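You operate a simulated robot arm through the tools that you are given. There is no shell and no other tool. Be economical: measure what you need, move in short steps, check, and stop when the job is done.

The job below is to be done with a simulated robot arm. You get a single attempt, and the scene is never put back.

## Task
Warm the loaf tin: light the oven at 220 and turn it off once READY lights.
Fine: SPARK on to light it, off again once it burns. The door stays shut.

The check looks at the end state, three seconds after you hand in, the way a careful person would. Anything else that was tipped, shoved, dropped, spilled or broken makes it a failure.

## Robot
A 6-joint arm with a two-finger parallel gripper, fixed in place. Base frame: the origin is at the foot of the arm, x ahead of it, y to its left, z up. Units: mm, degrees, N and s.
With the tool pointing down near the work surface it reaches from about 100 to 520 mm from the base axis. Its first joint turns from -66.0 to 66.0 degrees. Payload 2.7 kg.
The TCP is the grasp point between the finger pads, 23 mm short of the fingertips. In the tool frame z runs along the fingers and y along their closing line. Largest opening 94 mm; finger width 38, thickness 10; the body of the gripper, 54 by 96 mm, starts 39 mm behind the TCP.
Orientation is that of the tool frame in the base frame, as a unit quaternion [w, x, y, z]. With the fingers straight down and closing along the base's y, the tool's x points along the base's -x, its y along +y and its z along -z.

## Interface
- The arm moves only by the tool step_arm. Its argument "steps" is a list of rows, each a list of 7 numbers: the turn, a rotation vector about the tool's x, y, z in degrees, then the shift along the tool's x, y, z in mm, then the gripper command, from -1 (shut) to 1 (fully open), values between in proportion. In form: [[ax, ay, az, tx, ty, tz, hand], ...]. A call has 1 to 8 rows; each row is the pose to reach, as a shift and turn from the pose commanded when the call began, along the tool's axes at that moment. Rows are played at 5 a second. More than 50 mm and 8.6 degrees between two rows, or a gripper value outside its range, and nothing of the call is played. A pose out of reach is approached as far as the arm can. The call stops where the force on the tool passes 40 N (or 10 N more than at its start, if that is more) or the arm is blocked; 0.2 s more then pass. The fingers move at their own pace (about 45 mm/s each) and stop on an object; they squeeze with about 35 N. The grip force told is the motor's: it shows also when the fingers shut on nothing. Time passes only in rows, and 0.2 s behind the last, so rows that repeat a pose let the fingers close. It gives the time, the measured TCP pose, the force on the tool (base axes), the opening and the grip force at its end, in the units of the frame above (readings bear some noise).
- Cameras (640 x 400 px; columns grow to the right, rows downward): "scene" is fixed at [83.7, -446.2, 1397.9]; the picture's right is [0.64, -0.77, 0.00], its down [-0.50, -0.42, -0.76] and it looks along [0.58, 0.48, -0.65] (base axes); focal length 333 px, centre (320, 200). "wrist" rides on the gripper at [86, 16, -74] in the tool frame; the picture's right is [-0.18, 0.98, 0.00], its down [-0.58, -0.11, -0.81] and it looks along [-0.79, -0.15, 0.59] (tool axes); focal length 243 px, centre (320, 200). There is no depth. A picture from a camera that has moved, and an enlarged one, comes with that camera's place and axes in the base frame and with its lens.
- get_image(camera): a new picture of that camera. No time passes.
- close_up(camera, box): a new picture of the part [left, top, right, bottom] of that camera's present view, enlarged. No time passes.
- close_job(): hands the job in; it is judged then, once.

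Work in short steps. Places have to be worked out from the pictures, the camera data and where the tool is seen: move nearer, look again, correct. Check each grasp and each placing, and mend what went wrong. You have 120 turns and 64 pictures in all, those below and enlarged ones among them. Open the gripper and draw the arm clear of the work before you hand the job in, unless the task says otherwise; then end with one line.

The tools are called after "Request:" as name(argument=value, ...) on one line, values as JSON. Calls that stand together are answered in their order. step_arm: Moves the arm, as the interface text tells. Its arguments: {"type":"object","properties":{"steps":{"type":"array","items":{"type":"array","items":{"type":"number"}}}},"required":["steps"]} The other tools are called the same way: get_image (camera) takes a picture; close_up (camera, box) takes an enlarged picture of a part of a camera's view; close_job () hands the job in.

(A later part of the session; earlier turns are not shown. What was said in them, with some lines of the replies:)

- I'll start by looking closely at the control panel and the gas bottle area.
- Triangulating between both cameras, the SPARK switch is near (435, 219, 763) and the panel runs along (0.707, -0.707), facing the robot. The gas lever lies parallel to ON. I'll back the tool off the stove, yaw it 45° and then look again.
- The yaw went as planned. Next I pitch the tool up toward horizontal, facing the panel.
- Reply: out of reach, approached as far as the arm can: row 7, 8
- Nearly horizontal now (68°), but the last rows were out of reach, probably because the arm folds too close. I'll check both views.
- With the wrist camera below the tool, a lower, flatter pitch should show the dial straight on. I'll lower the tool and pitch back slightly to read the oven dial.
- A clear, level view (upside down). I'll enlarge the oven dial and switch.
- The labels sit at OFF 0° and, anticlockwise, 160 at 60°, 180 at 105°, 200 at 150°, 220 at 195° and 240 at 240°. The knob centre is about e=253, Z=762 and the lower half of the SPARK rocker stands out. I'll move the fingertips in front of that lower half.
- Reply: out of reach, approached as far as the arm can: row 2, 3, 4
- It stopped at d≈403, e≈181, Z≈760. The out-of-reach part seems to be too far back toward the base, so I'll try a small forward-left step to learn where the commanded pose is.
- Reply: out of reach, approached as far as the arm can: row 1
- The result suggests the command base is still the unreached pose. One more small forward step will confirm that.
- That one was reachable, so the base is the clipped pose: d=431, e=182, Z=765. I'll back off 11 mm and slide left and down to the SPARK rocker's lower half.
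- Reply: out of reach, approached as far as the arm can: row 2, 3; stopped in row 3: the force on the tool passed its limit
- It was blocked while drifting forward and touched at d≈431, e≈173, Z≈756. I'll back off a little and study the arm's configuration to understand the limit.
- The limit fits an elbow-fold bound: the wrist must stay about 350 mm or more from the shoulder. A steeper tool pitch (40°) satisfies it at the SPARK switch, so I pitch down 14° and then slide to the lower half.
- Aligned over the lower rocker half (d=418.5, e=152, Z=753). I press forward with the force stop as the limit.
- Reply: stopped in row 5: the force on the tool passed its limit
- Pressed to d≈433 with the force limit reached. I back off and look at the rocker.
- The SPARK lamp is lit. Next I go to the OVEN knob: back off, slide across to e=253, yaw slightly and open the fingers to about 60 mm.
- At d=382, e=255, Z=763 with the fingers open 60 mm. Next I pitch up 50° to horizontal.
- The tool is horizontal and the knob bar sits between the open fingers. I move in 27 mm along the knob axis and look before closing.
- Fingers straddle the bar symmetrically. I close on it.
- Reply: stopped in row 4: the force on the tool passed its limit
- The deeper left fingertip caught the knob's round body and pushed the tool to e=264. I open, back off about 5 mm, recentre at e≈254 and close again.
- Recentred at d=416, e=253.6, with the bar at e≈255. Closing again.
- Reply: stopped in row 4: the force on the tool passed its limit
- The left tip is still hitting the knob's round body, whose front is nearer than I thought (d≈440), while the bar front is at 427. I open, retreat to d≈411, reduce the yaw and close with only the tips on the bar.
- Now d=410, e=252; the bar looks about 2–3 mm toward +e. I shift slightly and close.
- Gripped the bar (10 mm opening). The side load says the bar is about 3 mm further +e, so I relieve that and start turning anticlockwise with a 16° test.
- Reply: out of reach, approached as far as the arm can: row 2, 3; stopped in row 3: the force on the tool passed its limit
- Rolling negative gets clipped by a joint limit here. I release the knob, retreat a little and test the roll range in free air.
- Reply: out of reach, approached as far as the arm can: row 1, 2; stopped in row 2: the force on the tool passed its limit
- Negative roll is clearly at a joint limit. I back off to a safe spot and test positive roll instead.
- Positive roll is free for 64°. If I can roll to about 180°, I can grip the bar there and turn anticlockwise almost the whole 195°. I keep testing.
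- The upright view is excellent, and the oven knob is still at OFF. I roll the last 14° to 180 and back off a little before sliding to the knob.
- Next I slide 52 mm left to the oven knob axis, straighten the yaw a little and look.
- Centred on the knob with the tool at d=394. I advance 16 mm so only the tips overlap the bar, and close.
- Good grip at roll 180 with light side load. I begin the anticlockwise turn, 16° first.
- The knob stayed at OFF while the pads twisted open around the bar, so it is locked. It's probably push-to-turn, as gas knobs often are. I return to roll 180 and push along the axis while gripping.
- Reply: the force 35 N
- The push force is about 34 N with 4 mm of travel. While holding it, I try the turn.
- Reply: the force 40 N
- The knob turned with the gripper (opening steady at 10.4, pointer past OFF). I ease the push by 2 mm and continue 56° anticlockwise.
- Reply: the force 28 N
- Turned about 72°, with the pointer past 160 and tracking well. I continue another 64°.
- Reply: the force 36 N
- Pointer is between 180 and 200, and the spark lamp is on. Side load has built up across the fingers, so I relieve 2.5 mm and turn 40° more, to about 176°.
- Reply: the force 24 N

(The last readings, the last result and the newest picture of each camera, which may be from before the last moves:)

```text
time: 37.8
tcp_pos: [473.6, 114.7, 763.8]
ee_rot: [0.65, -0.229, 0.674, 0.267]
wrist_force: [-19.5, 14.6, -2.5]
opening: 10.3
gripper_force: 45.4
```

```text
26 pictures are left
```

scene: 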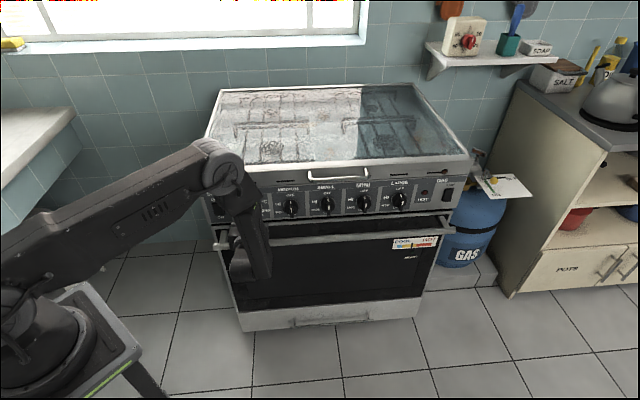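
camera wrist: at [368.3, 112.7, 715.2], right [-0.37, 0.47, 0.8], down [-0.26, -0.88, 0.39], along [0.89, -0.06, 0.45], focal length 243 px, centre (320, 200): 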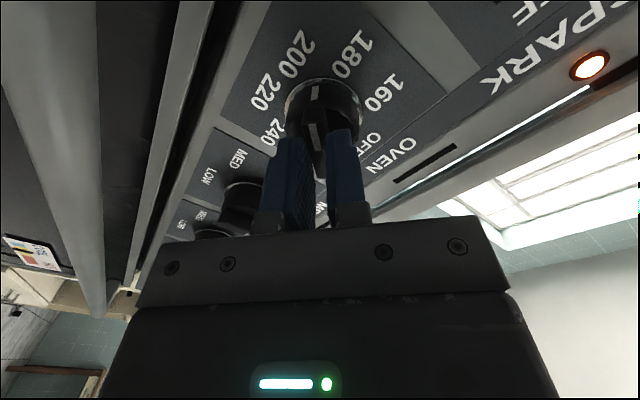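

Flame glow is visible in the oven and the needle is climbing. At roll ≈4° I must regrasp, so I open, retreat along the axis while yawing for reach, then roll to 176°.

Request:
step_arm(steps=[[0, 0, 0, 0, 0, 0, -0.4], [0, 0, 0, 0, 0, 0, 0.1], [-3, 0, 0, 0, -0.5, -7, 0.1], [-6, 0, 0, 0, -1, -13, 0.1], [-9, 0, 0, 0, -1.3, -19, 0.1]])

Request:
step_arm(steps=[[0, 0, 8, 0, 0, 0, 0.1], [0, 0, 16, 0, 0, 0, 0.1], [0, 0, 24, 0, 0, 0, 0.1], [0, 0, 32, 0, 0, 0, 0.1], [0, 0, 40, 0, 0, 0, 0.1], [0, 0, 48, 0, 0, 0, 0.1], [0, 0, 56, 0, 0, 0, 0.1], [0, 0, 64, 0, 0, 0, 0.1]])

Request:
step_arm(steps=[[0, 0, 8, 0, 0, 0, 0.1], [0, 0, 16, 0, 0, 0, 0.1], [0, 0, 24, 0, 0, 0, 0.1], [0, 0, 32, 0, 0, 0, 0.1], [0, 0, 40, 0, 0, 0, 0.1], [0, 0, 48, 0, 0, 0, 0.1], [0, 0, 56, 0, 0, 0, 0.1], [0, 0, 64, 0, 0, 0, 0.1]])

Request:
step_arm(steps=[[0, 0, 8, 0, 0, 0, 0.1], [0, 0, 16, 0, 0, 0, 0.1], [0, 0, 24, 0, 0, 0, 0.1], [0, 0, 32, 0, 0, 0, 0.1], [0, 0, 40, 0, 0, 0, 0.1], [0, 0, 44, 0, 0, 0, 0.1]])

Request:
get_image(camera="wrist")

Request:
close_up(camera="scene", box=[195, 140, 475, 315])

```text
time: 39.0
tcp_pos: [460.9, 98.4, 764.0]
ee_rot: [0.633, -0.278, 0.65, 0.316]
wrist_force: [0.1, -0.1, 0.5]
opening: 51.8
gripper_force: 0.1
```

```text
time: 40.8
tcp_pos: [459.6, 100.3, 762.6]
ee_rot: [0.37, 0.11, 0.698, 0.603]
wrist_force: [-0.3, -0.3, 0.1]
opening: 51.7
gripper_force: 0.0
```

```text
time: 42.6
tcp_pos: [460.5, 97.6, 765.0]
ee_rot: [-0.007, 0.462, 0.535, 0.707]
wrist_force: [1.0, -0.7, 0.2]
opening: 51.5
gripper_force: 0.1
```

```text
time: 44.0
tcp_pos: [460.8, 99.5, 764.6]
ee_rot: [-0.273, 0.629, 0.323, 0.653]
wrist_force: [-1.0, 0.9, 0.8]
opening: 51.4
gripper_force: 0.0
```

```text
25 pictures are left
camera wrist: at [419.3, 35.3, 851.6], right [0.76, -0.64, -0.11], down [-0.57, -0.57, -0.59], along [0.32, 0.51, -0.8], focal length 243 px, centre (320, 200)
```

wrist: 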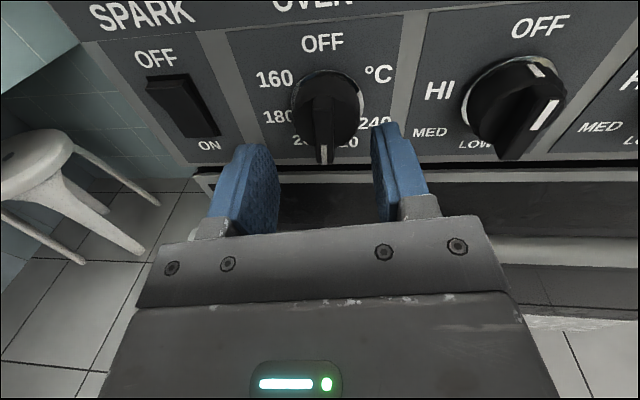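

```text
2.29 times, centred on (335, 228) of scene
camera zoom: at [83.7, -446.2, 1397.9], right [0.64, -0.77, 0.0], down [-0.5, -0.42, -0.76], along [0.58, 0.48, -0.65], focal length 761 px, centre (286, 137)
```

zoom: 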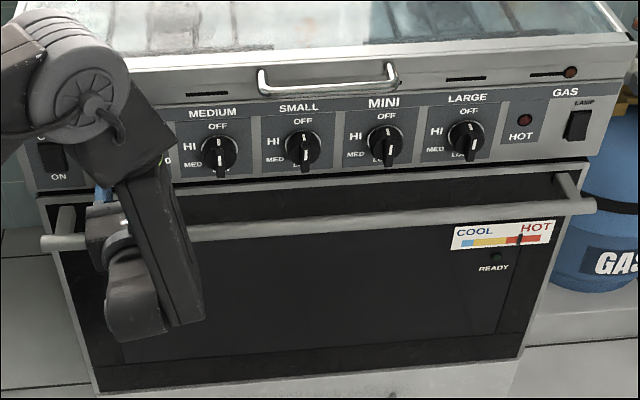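

The needle is already in the red and READY isn't lit. The setting is about 211, so I regrip and finish the last 19° to 220.

Request:
step_arm(steps=[[0, 0, 0, -0.5, 1.4, 8, 0.1], [0, 0, 0, -1, 2.8, 15, 0], [0, 0, 0, -1, 2.8, 15, -0.5], [0, 0, 0, -1, 2.8, 15, -1], [0, 0, 0, -1, 2.8, 15, -1]])

Request:
step_arm(steps=[[0, -0.5, -6, 0, 0.5, 0, -1], [0, -1.1, -13, 0, 0.5, 0, -1], [0, -1.6, -19, 0, 0.5, 0, -1]])

Request:
close_up(camera="wrist", box=[200, 0, 440, 150])

Request:
close_up(camera="scene", box=[195, 140, 475, 315])

```text
time: 45.2
tcp_pos: [471.5, 108.3, 763.8]
ee_rot: [-0.271, 0.629, 0.323, 0.653]
wrist_force: [-3.9, 4.9, -0.9]
opening: 10.5
gripper_force: 38.9
```

```text
time: 46.0
tcp_pos: [471.3, 110.0, 763.0]
ee_rot: [-0.155, 0.575, 0.428, 0.68]
wrist_force: [-10.0, 13.1, -3.2]
opening: 10.4
gripper_force: 45.3
```

```text
2.67 times, centred on (320, 75) of wrist
camera zoom: at [409.1, 66.7, 850.9], right [0.74, -0.63, 0.23], down [-0.43, -0.71, -0.55], along [0.51, 0.31, -0.8], focal length 647 px, centre (320, 533)
```

zoom: 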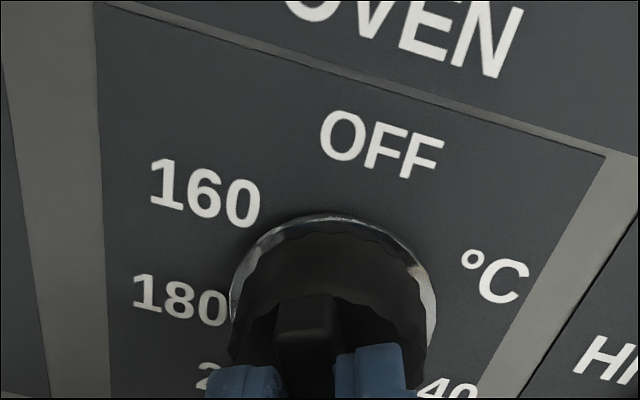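

```text
2.29 times, centred on (335, 228) of scene
camera zoom: at [83.6, -445.9, 1398.0], right [0.64, -0.77, 0.0], down [-0.5, -0.42, -0.76], along [0.58, 0.48, -0.65], focal length 761 px, centre (286, 137)
```

zoom: 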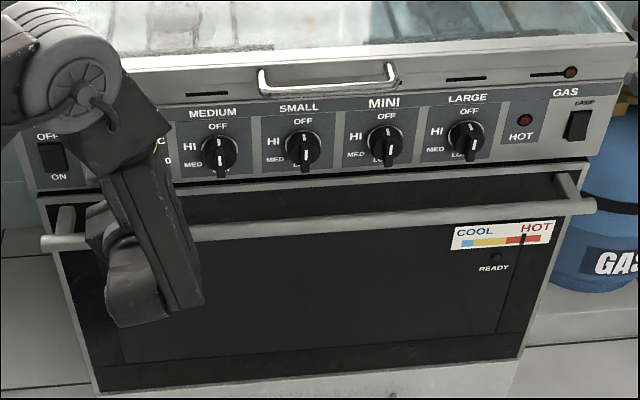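

Reading the tool roll, the knob is at about 204° (I regripped 8° off). Target is 195°, so I turn back 8.8° clockwise, release and check.

Request:
step_arm(steps=[[0, 0.4, 4.4, 0, -0.5, 0, -1], [0, 0.7, 8.8, 0, -0.5, 0, -1], [0, 0.7, 8.8, 0, -0.5, 0, -1]])

Request:
step_arm(steps=[[0, 0, 0, 0, 0, 0, -0.4], [0, 0, 0, 0, 0, 0, 0.1], [0, 0, 0, 0, 0, -8, 0.1], [0, 0, 0, 0, 1, -17, 0.1]])

Request:
get_image(camera="wrist")

Request:
close_up(camera="scene", box=[375, 160, 475, 270])

```text
time: 46.8
tcp_pos: [471.2, 109.3, 764.1]
ee_rot: [-0.21, 0.603, 0.38, 0.67]
wrist_force: [-8.7, 16.9, -3.6]
opening: 10.1
gripper_force: 45.0
```

```text
time: 47.8
tcp_pos: [461.6, 95.6, 765.9]
ee_rot: [-0.209, 0.603, 0.379, 0.671]
wrist_force: [-0.6, -0.4, 0.5]
opening: 51.8
gripper_force: 0.0
```

```text
21 pictures are left
camera wrist: at [408.5, 42.8, 853.0], right [0.76, -0.65, 0.07], down [-0.5, -0.65, -0.58], along [0.42, 0.4, -0.81], focal length 243 px, centre (320, 200)
```

wrist: 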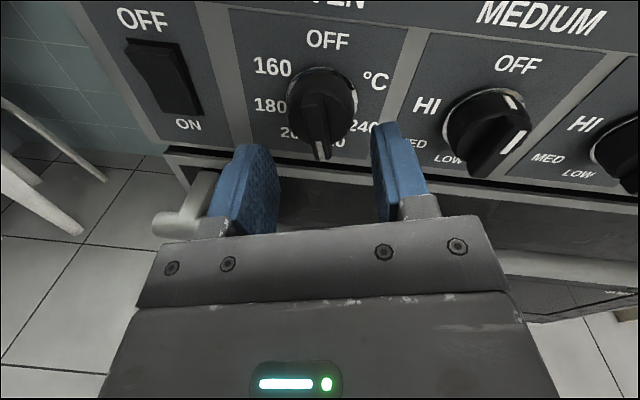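

```text
3.64 times, centred on (425, 215) of scene
camera zoom: at [83.7, -446.2, 1397.9], right [0.64, -0.77, 0.0], down [-0.5, -0.42, -0.76], along [0.58, 0.48, -0.65], focal length 1211 px, centre (-62, 146)
```

zoom: 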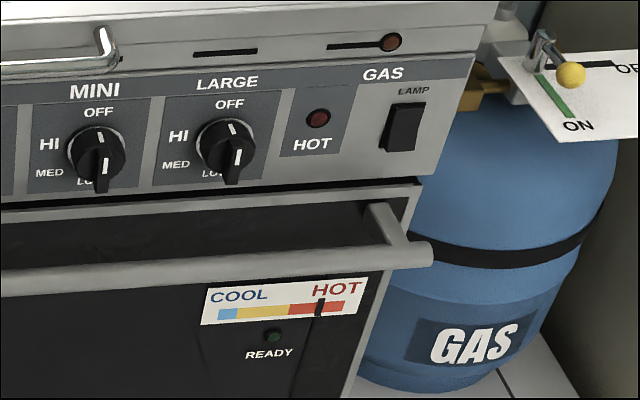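

Pointer at 195° = 220, needle still rising, READY dark. It's burning, so I turn SPARK off now: close the fingers, roll to 180, and move to the switch with pitch and yaw that keep the wrist reachable.

Request:
step_arm(steps=[[0, 0, 7.5, 0, 0, 0, -0.5], [0, 0, 15, 0, 0, 0, -1], [0, 0, 15, 0, 0, 0, -1]])

Request:
step_arm(steps=[[0, -7.5, 0, 0, 0, 0, -1], [3, -15, -0.4, 0, -10, 1, -1], [9, -15, -1.2, 0, -40, 3.5, -1], [15, -15, -2, 0, -70, 12, -1], [20, -15, -2.6, 0, -97, 21, -1]])

Request:
get_image(camera="wrist")

Request:
close_up(camera="scene", box=[195, 140, 475, 315])

```text
time: 48.6
tcp_pos: [462.5, 95.7, 764.4]
ee_rot: [-0.295, 0.647, 0.296, 0.637]
wrist_force: [0.3, 0.8, 0.0]
opening: 0.0
gripper_force: 19.1
```

```text
time: 49.8
tcp_pos: [401.9, 174.7, 764.4]
ee_rot: [-0.347, 0.656, 0.455, 0.492]
wrist_force: [-0.3, -0.2, 0.1]
opening: 0.0
gripper_force: 35.0
```

```text
19 pictures are left
camera wrist: at [400.9, 123.1, 867.3], right [0.9, -0.39, -0.19], down [-0.43, -0.84, -0.34], along [-0.02, 0.38, -0.92], focal length 243 px, centre (320, 200)
```

wrist: 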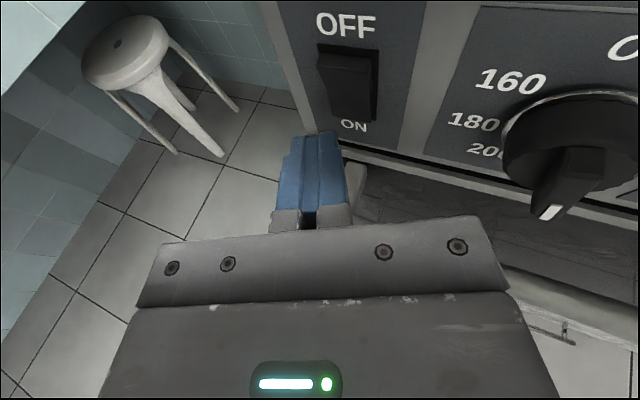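

```text
2.29 times, centred on (335, 228) of scene
camera zoom: at [83.7, -446.2, 1397.9], right [0.64, -0.77, 0.0], down [-0.5, -0.42, -0.76], along [0.58, 0.48, -0.65], focal length 761 px, centre (286, 137)
```

zoom: 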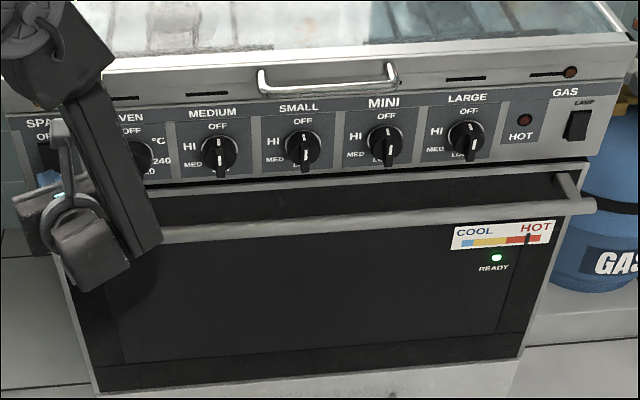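

READY is lit. I press the SPARK rocker's upper half along the panel normal right away.

Request:
step_arm(steps=[[0, 0, 0, 2.1, 3.8, 7.9, -1], [0, 0, 0, 3.8, 6.8, 14, -1], [0, 0, 0, 4.7, 8.5, 17.4, -1], [0, 0, 0, 5.6, 10.1, 20.9, -1], [0, 0, 0, 6.3, 11.4, 23.6, -1], [0, 0, 0, 7.0, 12.7, 26.1, -1]])

Request:
get_image(camera="wrist")

```text
time: 51.3
tcp_pos: [421.0, 191.6, 762.5]
ee_rot: [-0.35, 0.657, 0.453, 0.491]
wrist_force: [-7.7, -9.9, 6.3]
opening: 0.0
gripper_force: 34.8
stopped in row 6: the force on the tool passed its limit (the readings are from after the stop); the commanded pose is now the measured one
```

```text
17 pictures are left
camera wrist: at [419.4, 140.2, 865.9], right [0.9, -0.39, -0.19], down [-0.43, -0.84, -0.34], along [-0.03, 0.39, -0.92], focal length 243 px, centre (320, 200)
```

wrist: 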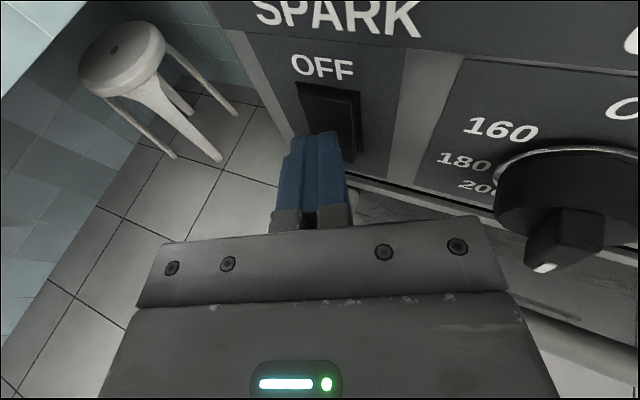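

The tips look to be on the middle of the rocker. I back off 12 mm, rise 15 mm and press again.

Request:
step_arm(steps=[[0, 0, 0, -2.8, -5.1, -10.5, -1], [0, 0, 0, 11.6, -5.1, -14.6, -1], [0, 0, 0, 13.5, -1.7, -7.6, -1], [0, 0, 0, 14.5, 0, -4.1, -1], [0, 0, 0, 15.2, 1.3, -1.5, -1], [0, 0, 0, 15.9, 2.5, 1.1, -1]])

Request:
get_image(camera="wrist")

```text
time: 52.7
tcp_pos: [421.3, 193.3, 777.3]
ee_rot: [-0.351, 0.658, 0.452, 0.49]
wrist_force: [-9.8, -12.7, 8.5]
opening: 0.2
gripper_force: 34.6
stopped in row 6: the force on the tool passed its limit (the readings are from after the stop); the commanded pose is now the measured one
```

```text
16 pictures are left
camera wrist: at [421.8, 141.8, 880.5], right [0.9, -0.39, -0.2], down [-0.43, -0.84, -0.34], along [-0.03, 0.39, -0.92], focal length 243 px, centre (320, 200)
```

wrist: 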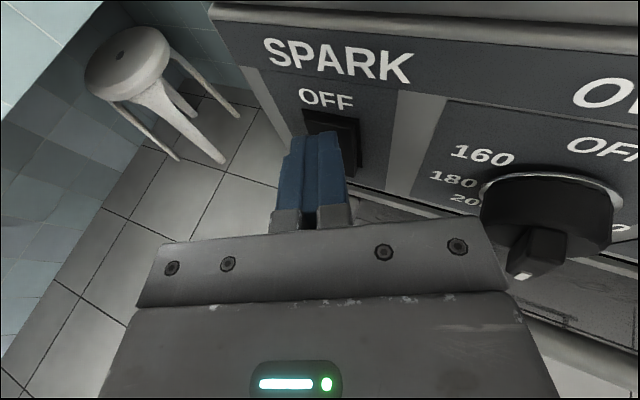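

The tips are now on the upper half and the force limit was reached. I back off toward the oven knob and check the SPARK state and lamp.

Request:
step_arm(steps=[[0, 0, 0, -4, -7, -14, -1], [-5, 0, 0, -10, 8, -22, -1], [-10, 0, 0, -14, 28, -27, -1]])

Request:
get_image(camera="wrist")

Request:
close_up(camera="scene", box=[195, 140, 475, 315])

```text
time: 53.5
tcp_pos: [436.9, 155.5, 768.8]
ee_rot: [-0.29, 0.687, 0.407, 0.528]
wrist_force: [0.8, 0.4, 0.0]
opening: 0.2
gripper_force: 35.3
```

```text
15 pictures are left
camera wrist: at [424.7, 107.9, 873.2], right [0.83, -0.54, -0.15], down [-0.55, -0.76, -0.34], along [0.07, 0.36, -0.93], focal length 243 px, centre (320, 200)
```

wrist: 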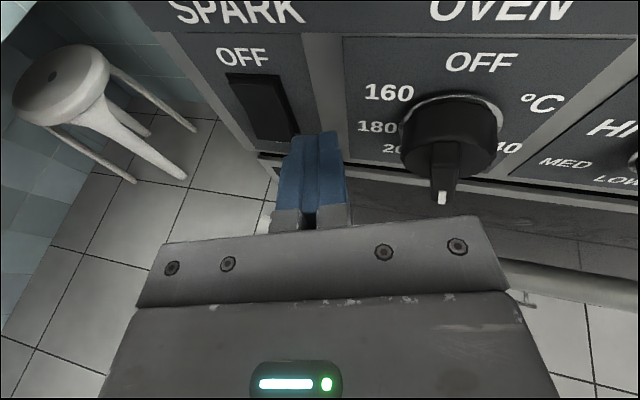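

```text
2.29 times, centred on (335, 228) of scene
camera zoom: at [83.7, -446.2, 1397.9], right [0.64, -0.77, 0.0], down [-0.5, -0.42, -0.76], along [0.58, 0.48, -0.65], focal length 761 px, centre (286, 137)
```

zoom: 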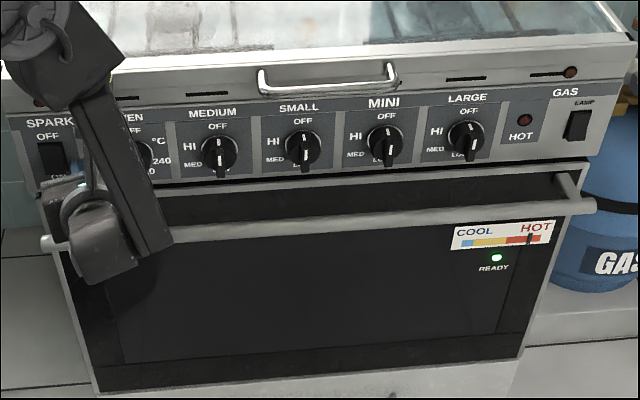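

SPARK is back to OFF and READY is lit. I move back to the oven knob standoff: retreat, slide right, pitch to horizontal and open.

Request:
step_arm(steps=[[0, 0, 0, -6.6, -6.2, -23.3, -1], [-3.1, 5.3, 0.4, -9.5, 12, -27.4, -0.5], [-6.2, 10.7, 0.8, -12.4, 30.5, -31.5, 0.1], [-9.4, 16, 1.3, -15.3, 49, -35.5, 0.1], [-9.4, 16, 1.3, -15.3, 49, -35.5, 0.1]])

Request:
step_arm(steps=[[0, 0, -6.5, 0, 0, 0, 0.1], [0, 0, -13, 0, 0, 0, 0.1]])

Request:
get_image(camera="wrist")

```text
time: 54.7
tcp_pos: [460.9, 98.9, 766.0]
ee_rot: [-0.293, 0.632, 0.311, 0.647]
wrist_force: [-0.8, -0.4, 0.3]
opening: 51.6
gripper_force: 0.2
```

```text
time: 55.3
tcp_pos: [462.2, 98.8, 767.1]
ee_rot: [-0.22, 0.593, 0.381, 0.675]
wrist_force: [0.7, 0.7, -0.2]
opening: 51.5
gripper_force: 0.0
```

```text
13 pictures are left
camera wrist: at [408.5, 44.6, 853.3], right [0.77, -0.63, 0.07], down [-0.47, -0.65, -0.6], along [0.42, 0.42, -0.8], focal length 243 px, centre (320, 200)
```

wrist: 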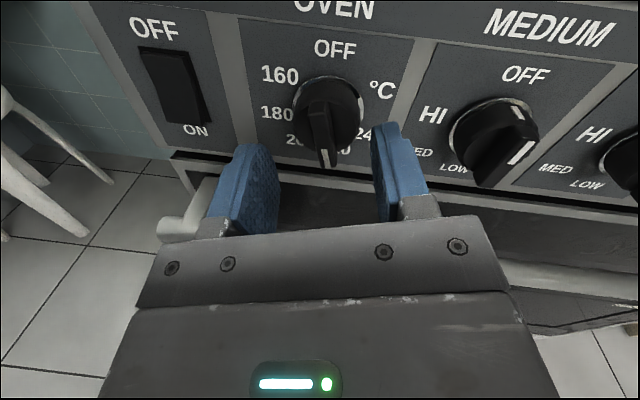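

Roll is 165°, matching the bar, and e=257. I advance 15 mm, drop 4 mm and grip.

Request:
step_arm(steps=[[0, 0, 0, -2.1, 0.2, 7.5, 0.1], [0, 0, 0, -4.3, 0.4, 15, 0], [0, 0, 0, -4.3, 0.4, 15, -0.5], [0, 0, 0, -4.3, 0.4, 15, -1], [0, 0, 0, -4.3, 0.4, 15, -1]])

Request:
step_arm(steps=[[0, 0.6, 8, 0, 0, 0, -1], [0, 1.3, 16, 0, 0, 0, -1], [0, 2, 24, 0, 0, 0, -1], [0, 2.5, 32, 0, 0, 0, -1]])

```text
time: 56.5
tcp_pos: [473.2, 109.3, 762.3]
ee_rot: [-0.218, 0.592, 0.382, 0.675]
wrist_force: [2.4, -0.4, -0.6]
opening: 10.9
gripper_force: 38.4
```

```text
time: 57.5
tcp_pos: [472.9, 109.5, 761.4]
ee_rot: [-0.405, 0.661, 0.197, 0.6]
wrist_force: [6.1, -7.6, -13.9]
opening: 10.6
gripper_force: 45.5
```

Rolling past 180 works. I continue clockwise 64°.

Request:
step_arm(steps=[[0, 0.6, 8, 0, 0, 0, -1], [0, 1.3, 16, 0, 0, 0, -1], [0, 2, 24, 0, 0, 0, -1], [0, 2.5, 32, 0, 0, 0, -1], [0, 3.1, 40, 0, 0, 0, -1], [0, 3.7, 48, 0, 0, 0, -1], [0, 4.3, 56, 0, 0, 0, -1], [0, 4.9, 64, 0, 0, 0, -1]])

Request:
get_image(camera="wrist")

```text
time: 59.3
tcp_pos: [472.9, 109.6, 760.6]
ee_rot: [0.666, -0.643, 0.203, -0.32]
wrist_force: [11.9, -13.2, -32.9]
opening: 10.3
gripper_force: 44.8
```

```text
12 pictures are left
camera wrist: at [486.3, -5.1, 749.4], right [0.03, 0.1, -0.99], down [-0.98, -0.18, -0.05], along [-0.19, 0.98, 0.09], focal length 243 px, centre (320, 200)
```

wrist: 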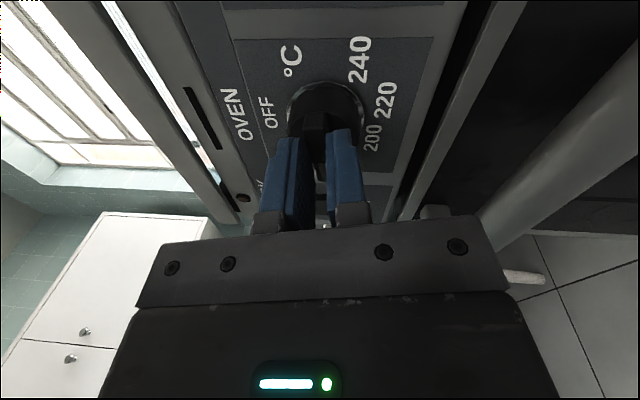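

Knob at about 99° and SPARK lamp dark. I relieve the downward side load and continue 56° clockwise.

Request:
step_arm(steps=[[0, 0, 0, 1.5, 3, 0, -1], [0, 0.6, 8, 1.5, 3, 0, -1], [0, 1.3, 16, 1.5, 3, 0, -1], [0, 2, 24, 1.5, 3, 0, -1], [0, 2.5, 32, 1.5, 3, 0, -1], [0, 3.1, 40, 1.5, 3, 0, -1], [0, 3.7, 48, 1.5, 3, 0, -1], [0, 4.3, 56, 1.5, 3, 0, -1]])

```text
time: 61.1
tcp_pos: [471.5, 110.8, 759.1]
ee_rot: [0.733, -0.461, 0.5, 0.012]
wrist_force: [-16.5, 15.1, -17.2]
opening: 10.3
gripper_force: 45.3
```

Knob at about 43°. I relieve the side load and turn the rest toward OFF.

Request:
step_arm(steps=[[0, 0, 0, 0, 2.5, 0, -1], [0, 0.6, 8, 0, 2.5, 0, -1], [0, 1.3, 16, 0, 2.5, 0, -1], [0, 2, 24, 0, 2.5, 0, -1], [0, 2.5, 32, 0, 2.5, 0, -1], [0, 3, 38, 0, 2.5, 0, -1], [0, 3.3, 42, 0, 2.5, 0, -1]])

Request:
get_image(camera="wrist")

```text
time: 62.7
tcp_pos: [399.9, 114.0, 753.3]
ee_rot: [0.673, -0.256, 0.649, 0.244]
wrist_force: [-0.3, -0.6, 0.1]
opening: 0.0
gripper_force: 42.5
out of reach, approached as far as the arm can: row 5, 6, 7
```

```text
11 pictures are left
camera wrist: at [335.9, 76.1, 665.3], right [-0.66, 0.74, 0.16], down [-0.55, -0.61, 0.56], along [0.51, 0.28, 0.81], focal length 243 px, centre (320, 200)
```

wrist: 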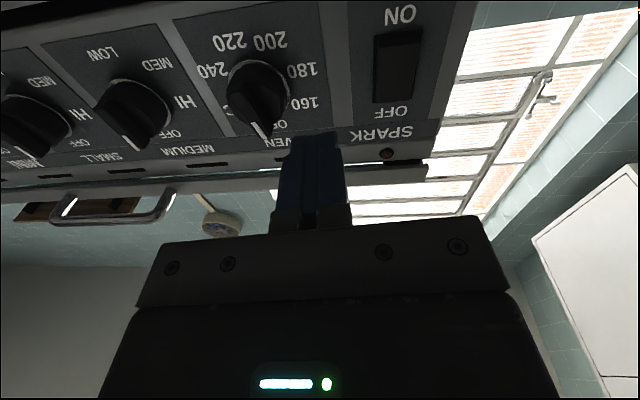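

The roll limit pulled the tool off the bar, clear of the stove. I check where the knob ended.

Request:
close_up(camera="wrist", box=[190, 20, 350, 150])

Request:
close_up(camera="scene", box=[195, 140, 475, 315])

```text
3.08 times, centred on (270, 85) of wrist
camera zoom: at [335.9, 76.1, 665.3], right [-0.66, 0.74, 0.16], down [-0.55, -0.61, 0.56], along [0.51, 0.28, 0.81], focal length 746 px, centre (474, 554)
```

zoom: 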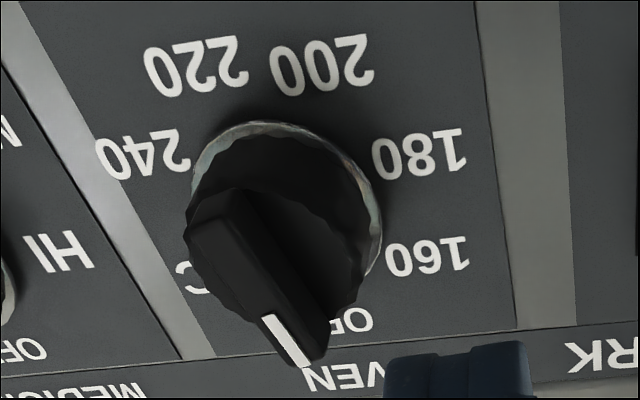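

```text
2.29 times, centred on (335, 228) of scene
camera zoom: at [83.7, -446.2, 1397.9], right [0.64, -0.77, 0.0], down [-0.5, -0.42, -0.76], along [0.58, 0.48, -0.65], focal length 761 px, centre (286, 137)
```

zoom: 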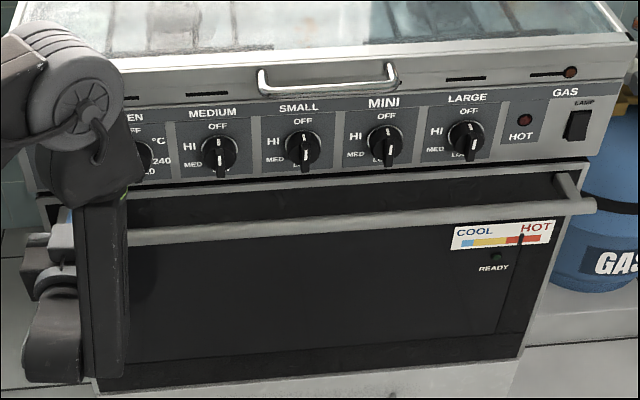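

The pointer is about 20° short of OFF, READY is out and the needle is falling. I need to regrip at roll ≈159° for the last bit, so I roll back anticlockwise in free air.

Request:
step_arm(steps=[[0, 0, -8, 0, 0, 0, -1], [0, 0, -16, 0, 0, 0, -0.5], [0, 0, -24, 0, 0, 0, 0.1], [0, 0, -32, 0, 0, 0, 0.1], [0, 0, -40, 0, 0, 0, 0.1], [0, 0, -48, 0, 0, 0, 0.1], [0, 0, -56, 0, 0, 0, 0.1], [0, 0, -64, 0, 0, 0, 0.1]])

```text
time: 64.5
tcp_pos: [398.5, 114.0, 754.6]
ee_rot: [0.703, -0.558, 0.419, -0.137]
wrist_force: [0.3, -0.8, 0.6]
opening: 51.6
gripper_force: 0.0
```

Rolling back works. I continue another 128°.

Request:
step_arm(steps=[[0, 0, -8, 0, 0, 0, 0.1], [0, 0, -16, 0, 0, 0, 0.1], [0, 0, -24, 0, 0, 0, 0.1], [0, 0, -32, 0, 0, 0, 0.1], [0, 0, -40, 0, 0, 0, 0.1], [0, 0, -48, 0, 0, 0, 0.1], [0, 0, -56, 0, 0, 0, 0.1], [0, 0, -64, 0, 0, 0, 0.1]])

Request:
step_arm(steps=[[0, 0, -8, 0, 0, 0, 0.1], [0, 0, -16, 0, 0, 0, 0.1], [0, 0, -24, 0, 0, 0, 0.1], [0, 0, -32, 0, 0, 0, 0.1], [0, 0, -40, 0, 0, 0, 0.1], [0, 0, -48, 0, 0, 0, 0.1], [0, 0, -56, 0, 0, 0, 0.1], [0, 0, -64, 0, 0, 0, 0.1]])

```text
time: 66.3
tcp_pos: [398.4, 114.3, 753.7]
ee_rot: [-0.523, 0.695, -0.06, 0.489]
wrist_force: [-0.8, 0.0, -1.0]
opening: 51.6
gripper_force: 0.0
```

```text
time: 68.1
tcp_pos: [397.9, 113.0, 754.2]
ee_rot: [-0.185, 0.621, 0.318, 0.692]
wrist_force: [-0.3, 0.2, -0.5]
opening: 52.0
gripper_force: 0.1
```

Roll is about 168° and the tool is clear. I move to the knob standoff, trimming the roll to 159°.

Request:
step_arm(steps=[[0, 0, -4, -1.3, 28, 8, 0.1], [0, 0, -8, -2.6, 55, 20, 0.1], [0, 0, -9, -2.6, 55, 36, 0.1]])

Request:
get_image(camera="wrist")

```text
time: 68.9
tcp_pos: [461.2, 97.3, 764.9]
ee_rot: [-0.131, 0.594, 0.366, 0.704]
wrist_force: [0.5, -0.4, 0.0]
opening: 51.6
gripper_force: 0.0
```

```text
8 pictures are left
camera wrist: at [392.1, 57.3, 848.0], right [0.66, -0.73, 0.18], down [-0.52, -0.61, -0.6], along [0.55, 0.3, -0.78], focal length 243 px, centre (320, 200)
```

wrist: 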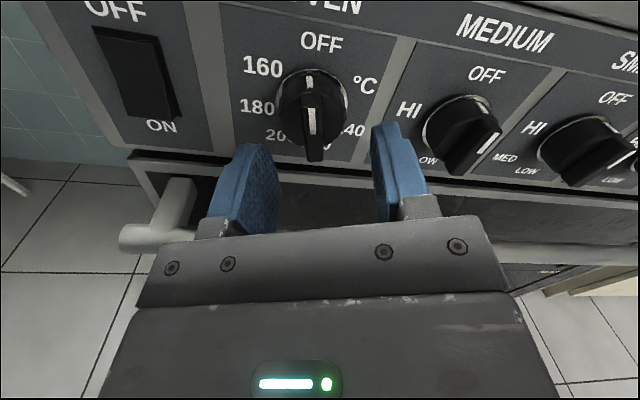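

Skirt mark confirms the knob is about 20° anticlockwise of OFF, and the tool roll matches. I advance, grip and turn clockwise 21°.

Request:
step_arm(steps=[[0, 0, 0, -0.8, -0.7, 8.5, 0.1], [0, 0, 0, -1.6, -1.5, 17, 0], [0, 0, 0, -1.6, -1.5, 17, -0.5], [0, 0, 0, -1.6, -1.5, 17, -1], [0, 0, 0, -1.6, -1.5, 17, -1]])

Request:
step_arm(steps=[[0.1, -0.3, 7, 0, 0, 0, -1], [0.2, -0.6, 14, 0, 0, 0, -1], [0.3, -0.9, 21, 0, 0, 0, -1], [0.3, -0.9, 21, 0, 0, 0, -1]])

Request:
get_image(camera="wrist")

```text
time: 70.1
tcp_pos: [470.9, 111.7, 761.4]
ee_rot: [-0.133, 0.596, 0.365, 0.703]
wrist_force: [-5.9, 12.4, -5.1]
opening: 10.6
gripper_force: 38.8
```

```text
time: 71.1
tcp_pos: [471.1, 111.4, 762.5]
ee_rot: [-0.259, 0.657, 0.255, 0.66]
wrist_force: [-12.7, 18.4, -12.7]
opening: 10.2
gripper_force: 44.7
```

```text
7 pictures are left
camera wrist: at [426.5, 47.9, 846.8], right [0.67, -0.72, -0.19], down [-0.67, -0.46, -0.59], along [0.34, 0.51, -0.79], focal length 243 px, centre (320, 200)
```

wrist: 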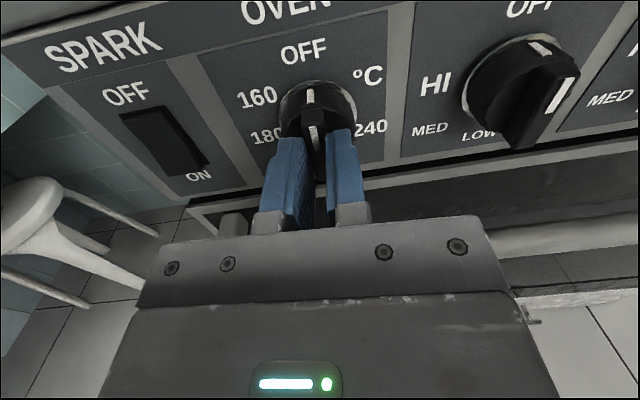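

Roll is exactly 180°, pointer straight at OFF. I release, retreat and check.

Request:
step_arm(steps=[[0, 0, 0, 0, 0, 0, -0.4], [0, 0, 0, 0, 0, 0, 0.1], [0, 0, 0, 0, 0, -10, 0.1], [0, 0, 0, 0, 0, -20, 0.1], [0, 0, 0, 0, -10, -35, 0.1], [0, 0, 0, 5, -30, -50, 0.1]])

Request:
close_up(camera="wrist", box=[120, 0, 520, 250])

Request:
close_up(camera="scene", box=[195, 140, 475, 315])

```text
time: 72.5
tcp_pos: [416.1, 98.3, 768.6]
ee_rot: [-0.256, 0.657, 0.253, 0.663]
wrist_force: [-0.7, 0.2, -0.3]
opening: 51.8
gripper_force: 0.1
```

```text
1.60 times, centred on (320, 125) of wrist
camera zoom: at [370.1, 35.8, 853.2], right [0.66, -0.73, -0.18], down [-0.67, -0.46, -0.59], along [0.34, 0.51, -0.79], focal length 388 px, centre (320, 320)
```

zoom: 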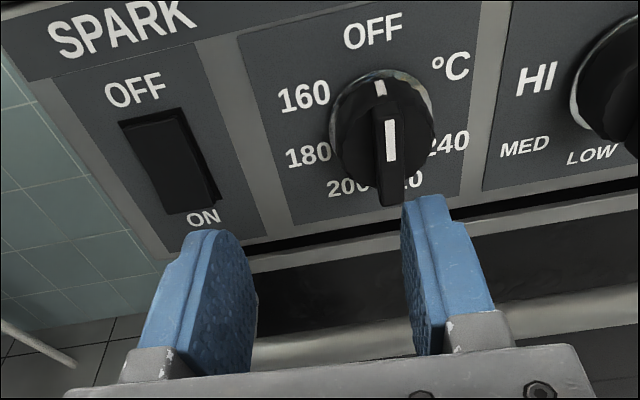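

```text
2.29 times, centred on (335, 228) of scene
camera zoom: at [83.7, -446.2, 1397.9], right [0.64, -0.77, 0.0], down [-0.5, -0.42, -0.76], along [0.58, 0.48, -0.65], focal length 761 px, centre (286, 137)
```

zoom: 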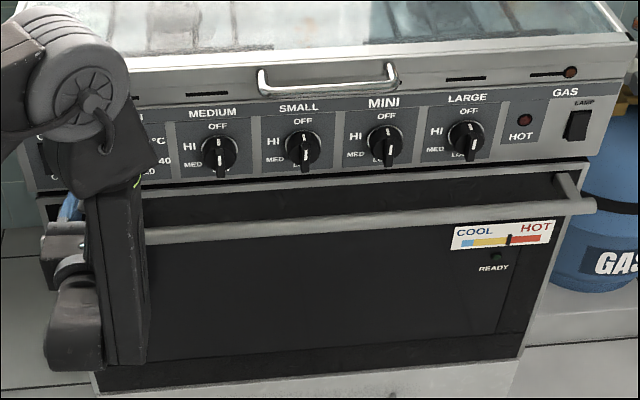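

The knob points at OFF, SPARK is at OFF and the needle is falling. I draw the arm back and up, open the gripper and do a last check of the panel.

Request:
step_arm(steps=[[0, 0, 0, 20, -25, -20, 0.5], [0, 0, 0, 50, -55, -25, 1], [0, 0, 0, 85, -85, -25, 1], [0, 0, 0, 120, -110, -25, 1], [0, 0, 0, 150, -130, -25, 1]])

Request:
get_image(camera="scene")

Request:
close_up(camera="scene", box=[195, 160, 335, 247])

```text
time: 73.7
tcp_pos: [310.2, 177.1, 917.0]
ee_rot: [-0.255, 0.658, 0.253, 0.662]
wrist_force: [-0.1, 0.8, 0.0]
opening: 93.9
gripper_force: 0.3
```

```text
4 pictures are left
```

scene: 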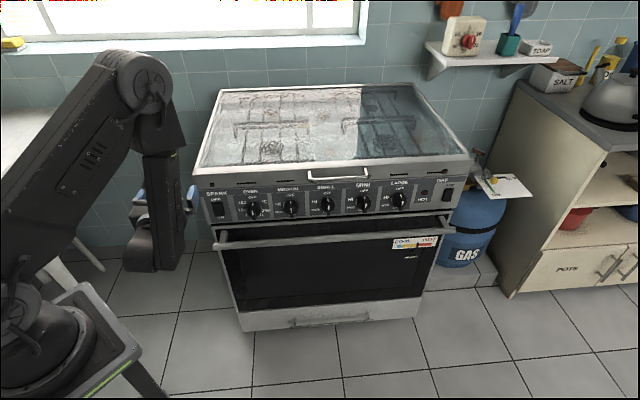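

```text
4.57 times, centred on (265, 204) of scene
camera zoom: at [83.7, -446.2, 1397.9], right [0.64, -0.77, 0.0], down [-0.5, -0.42, -0.76], along [0.58, 0.48, -0.65], focal length 1522 px, centre (571, 184)
```

zoom: 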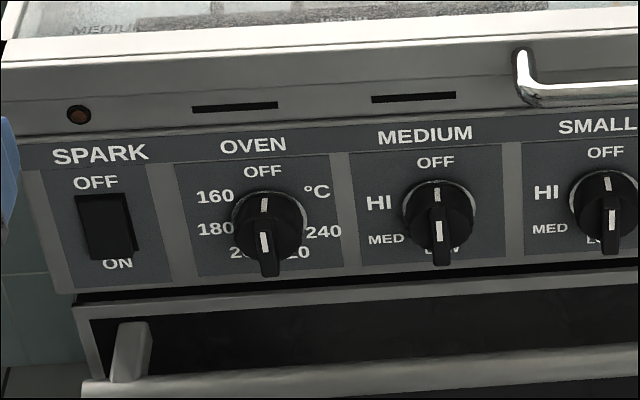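

The panel looks exactly as it did at the start: SPARK off with its lamp dark, oven at OFF, other knobs untouched, door shut. The arm is clear and the gripper open, so I hand in.

Request:
close_job()

```text
The job is handed in.
```

The oven was lit at 220, READY came on, and the oven is now off, with SPARK off and the door shut throughout.
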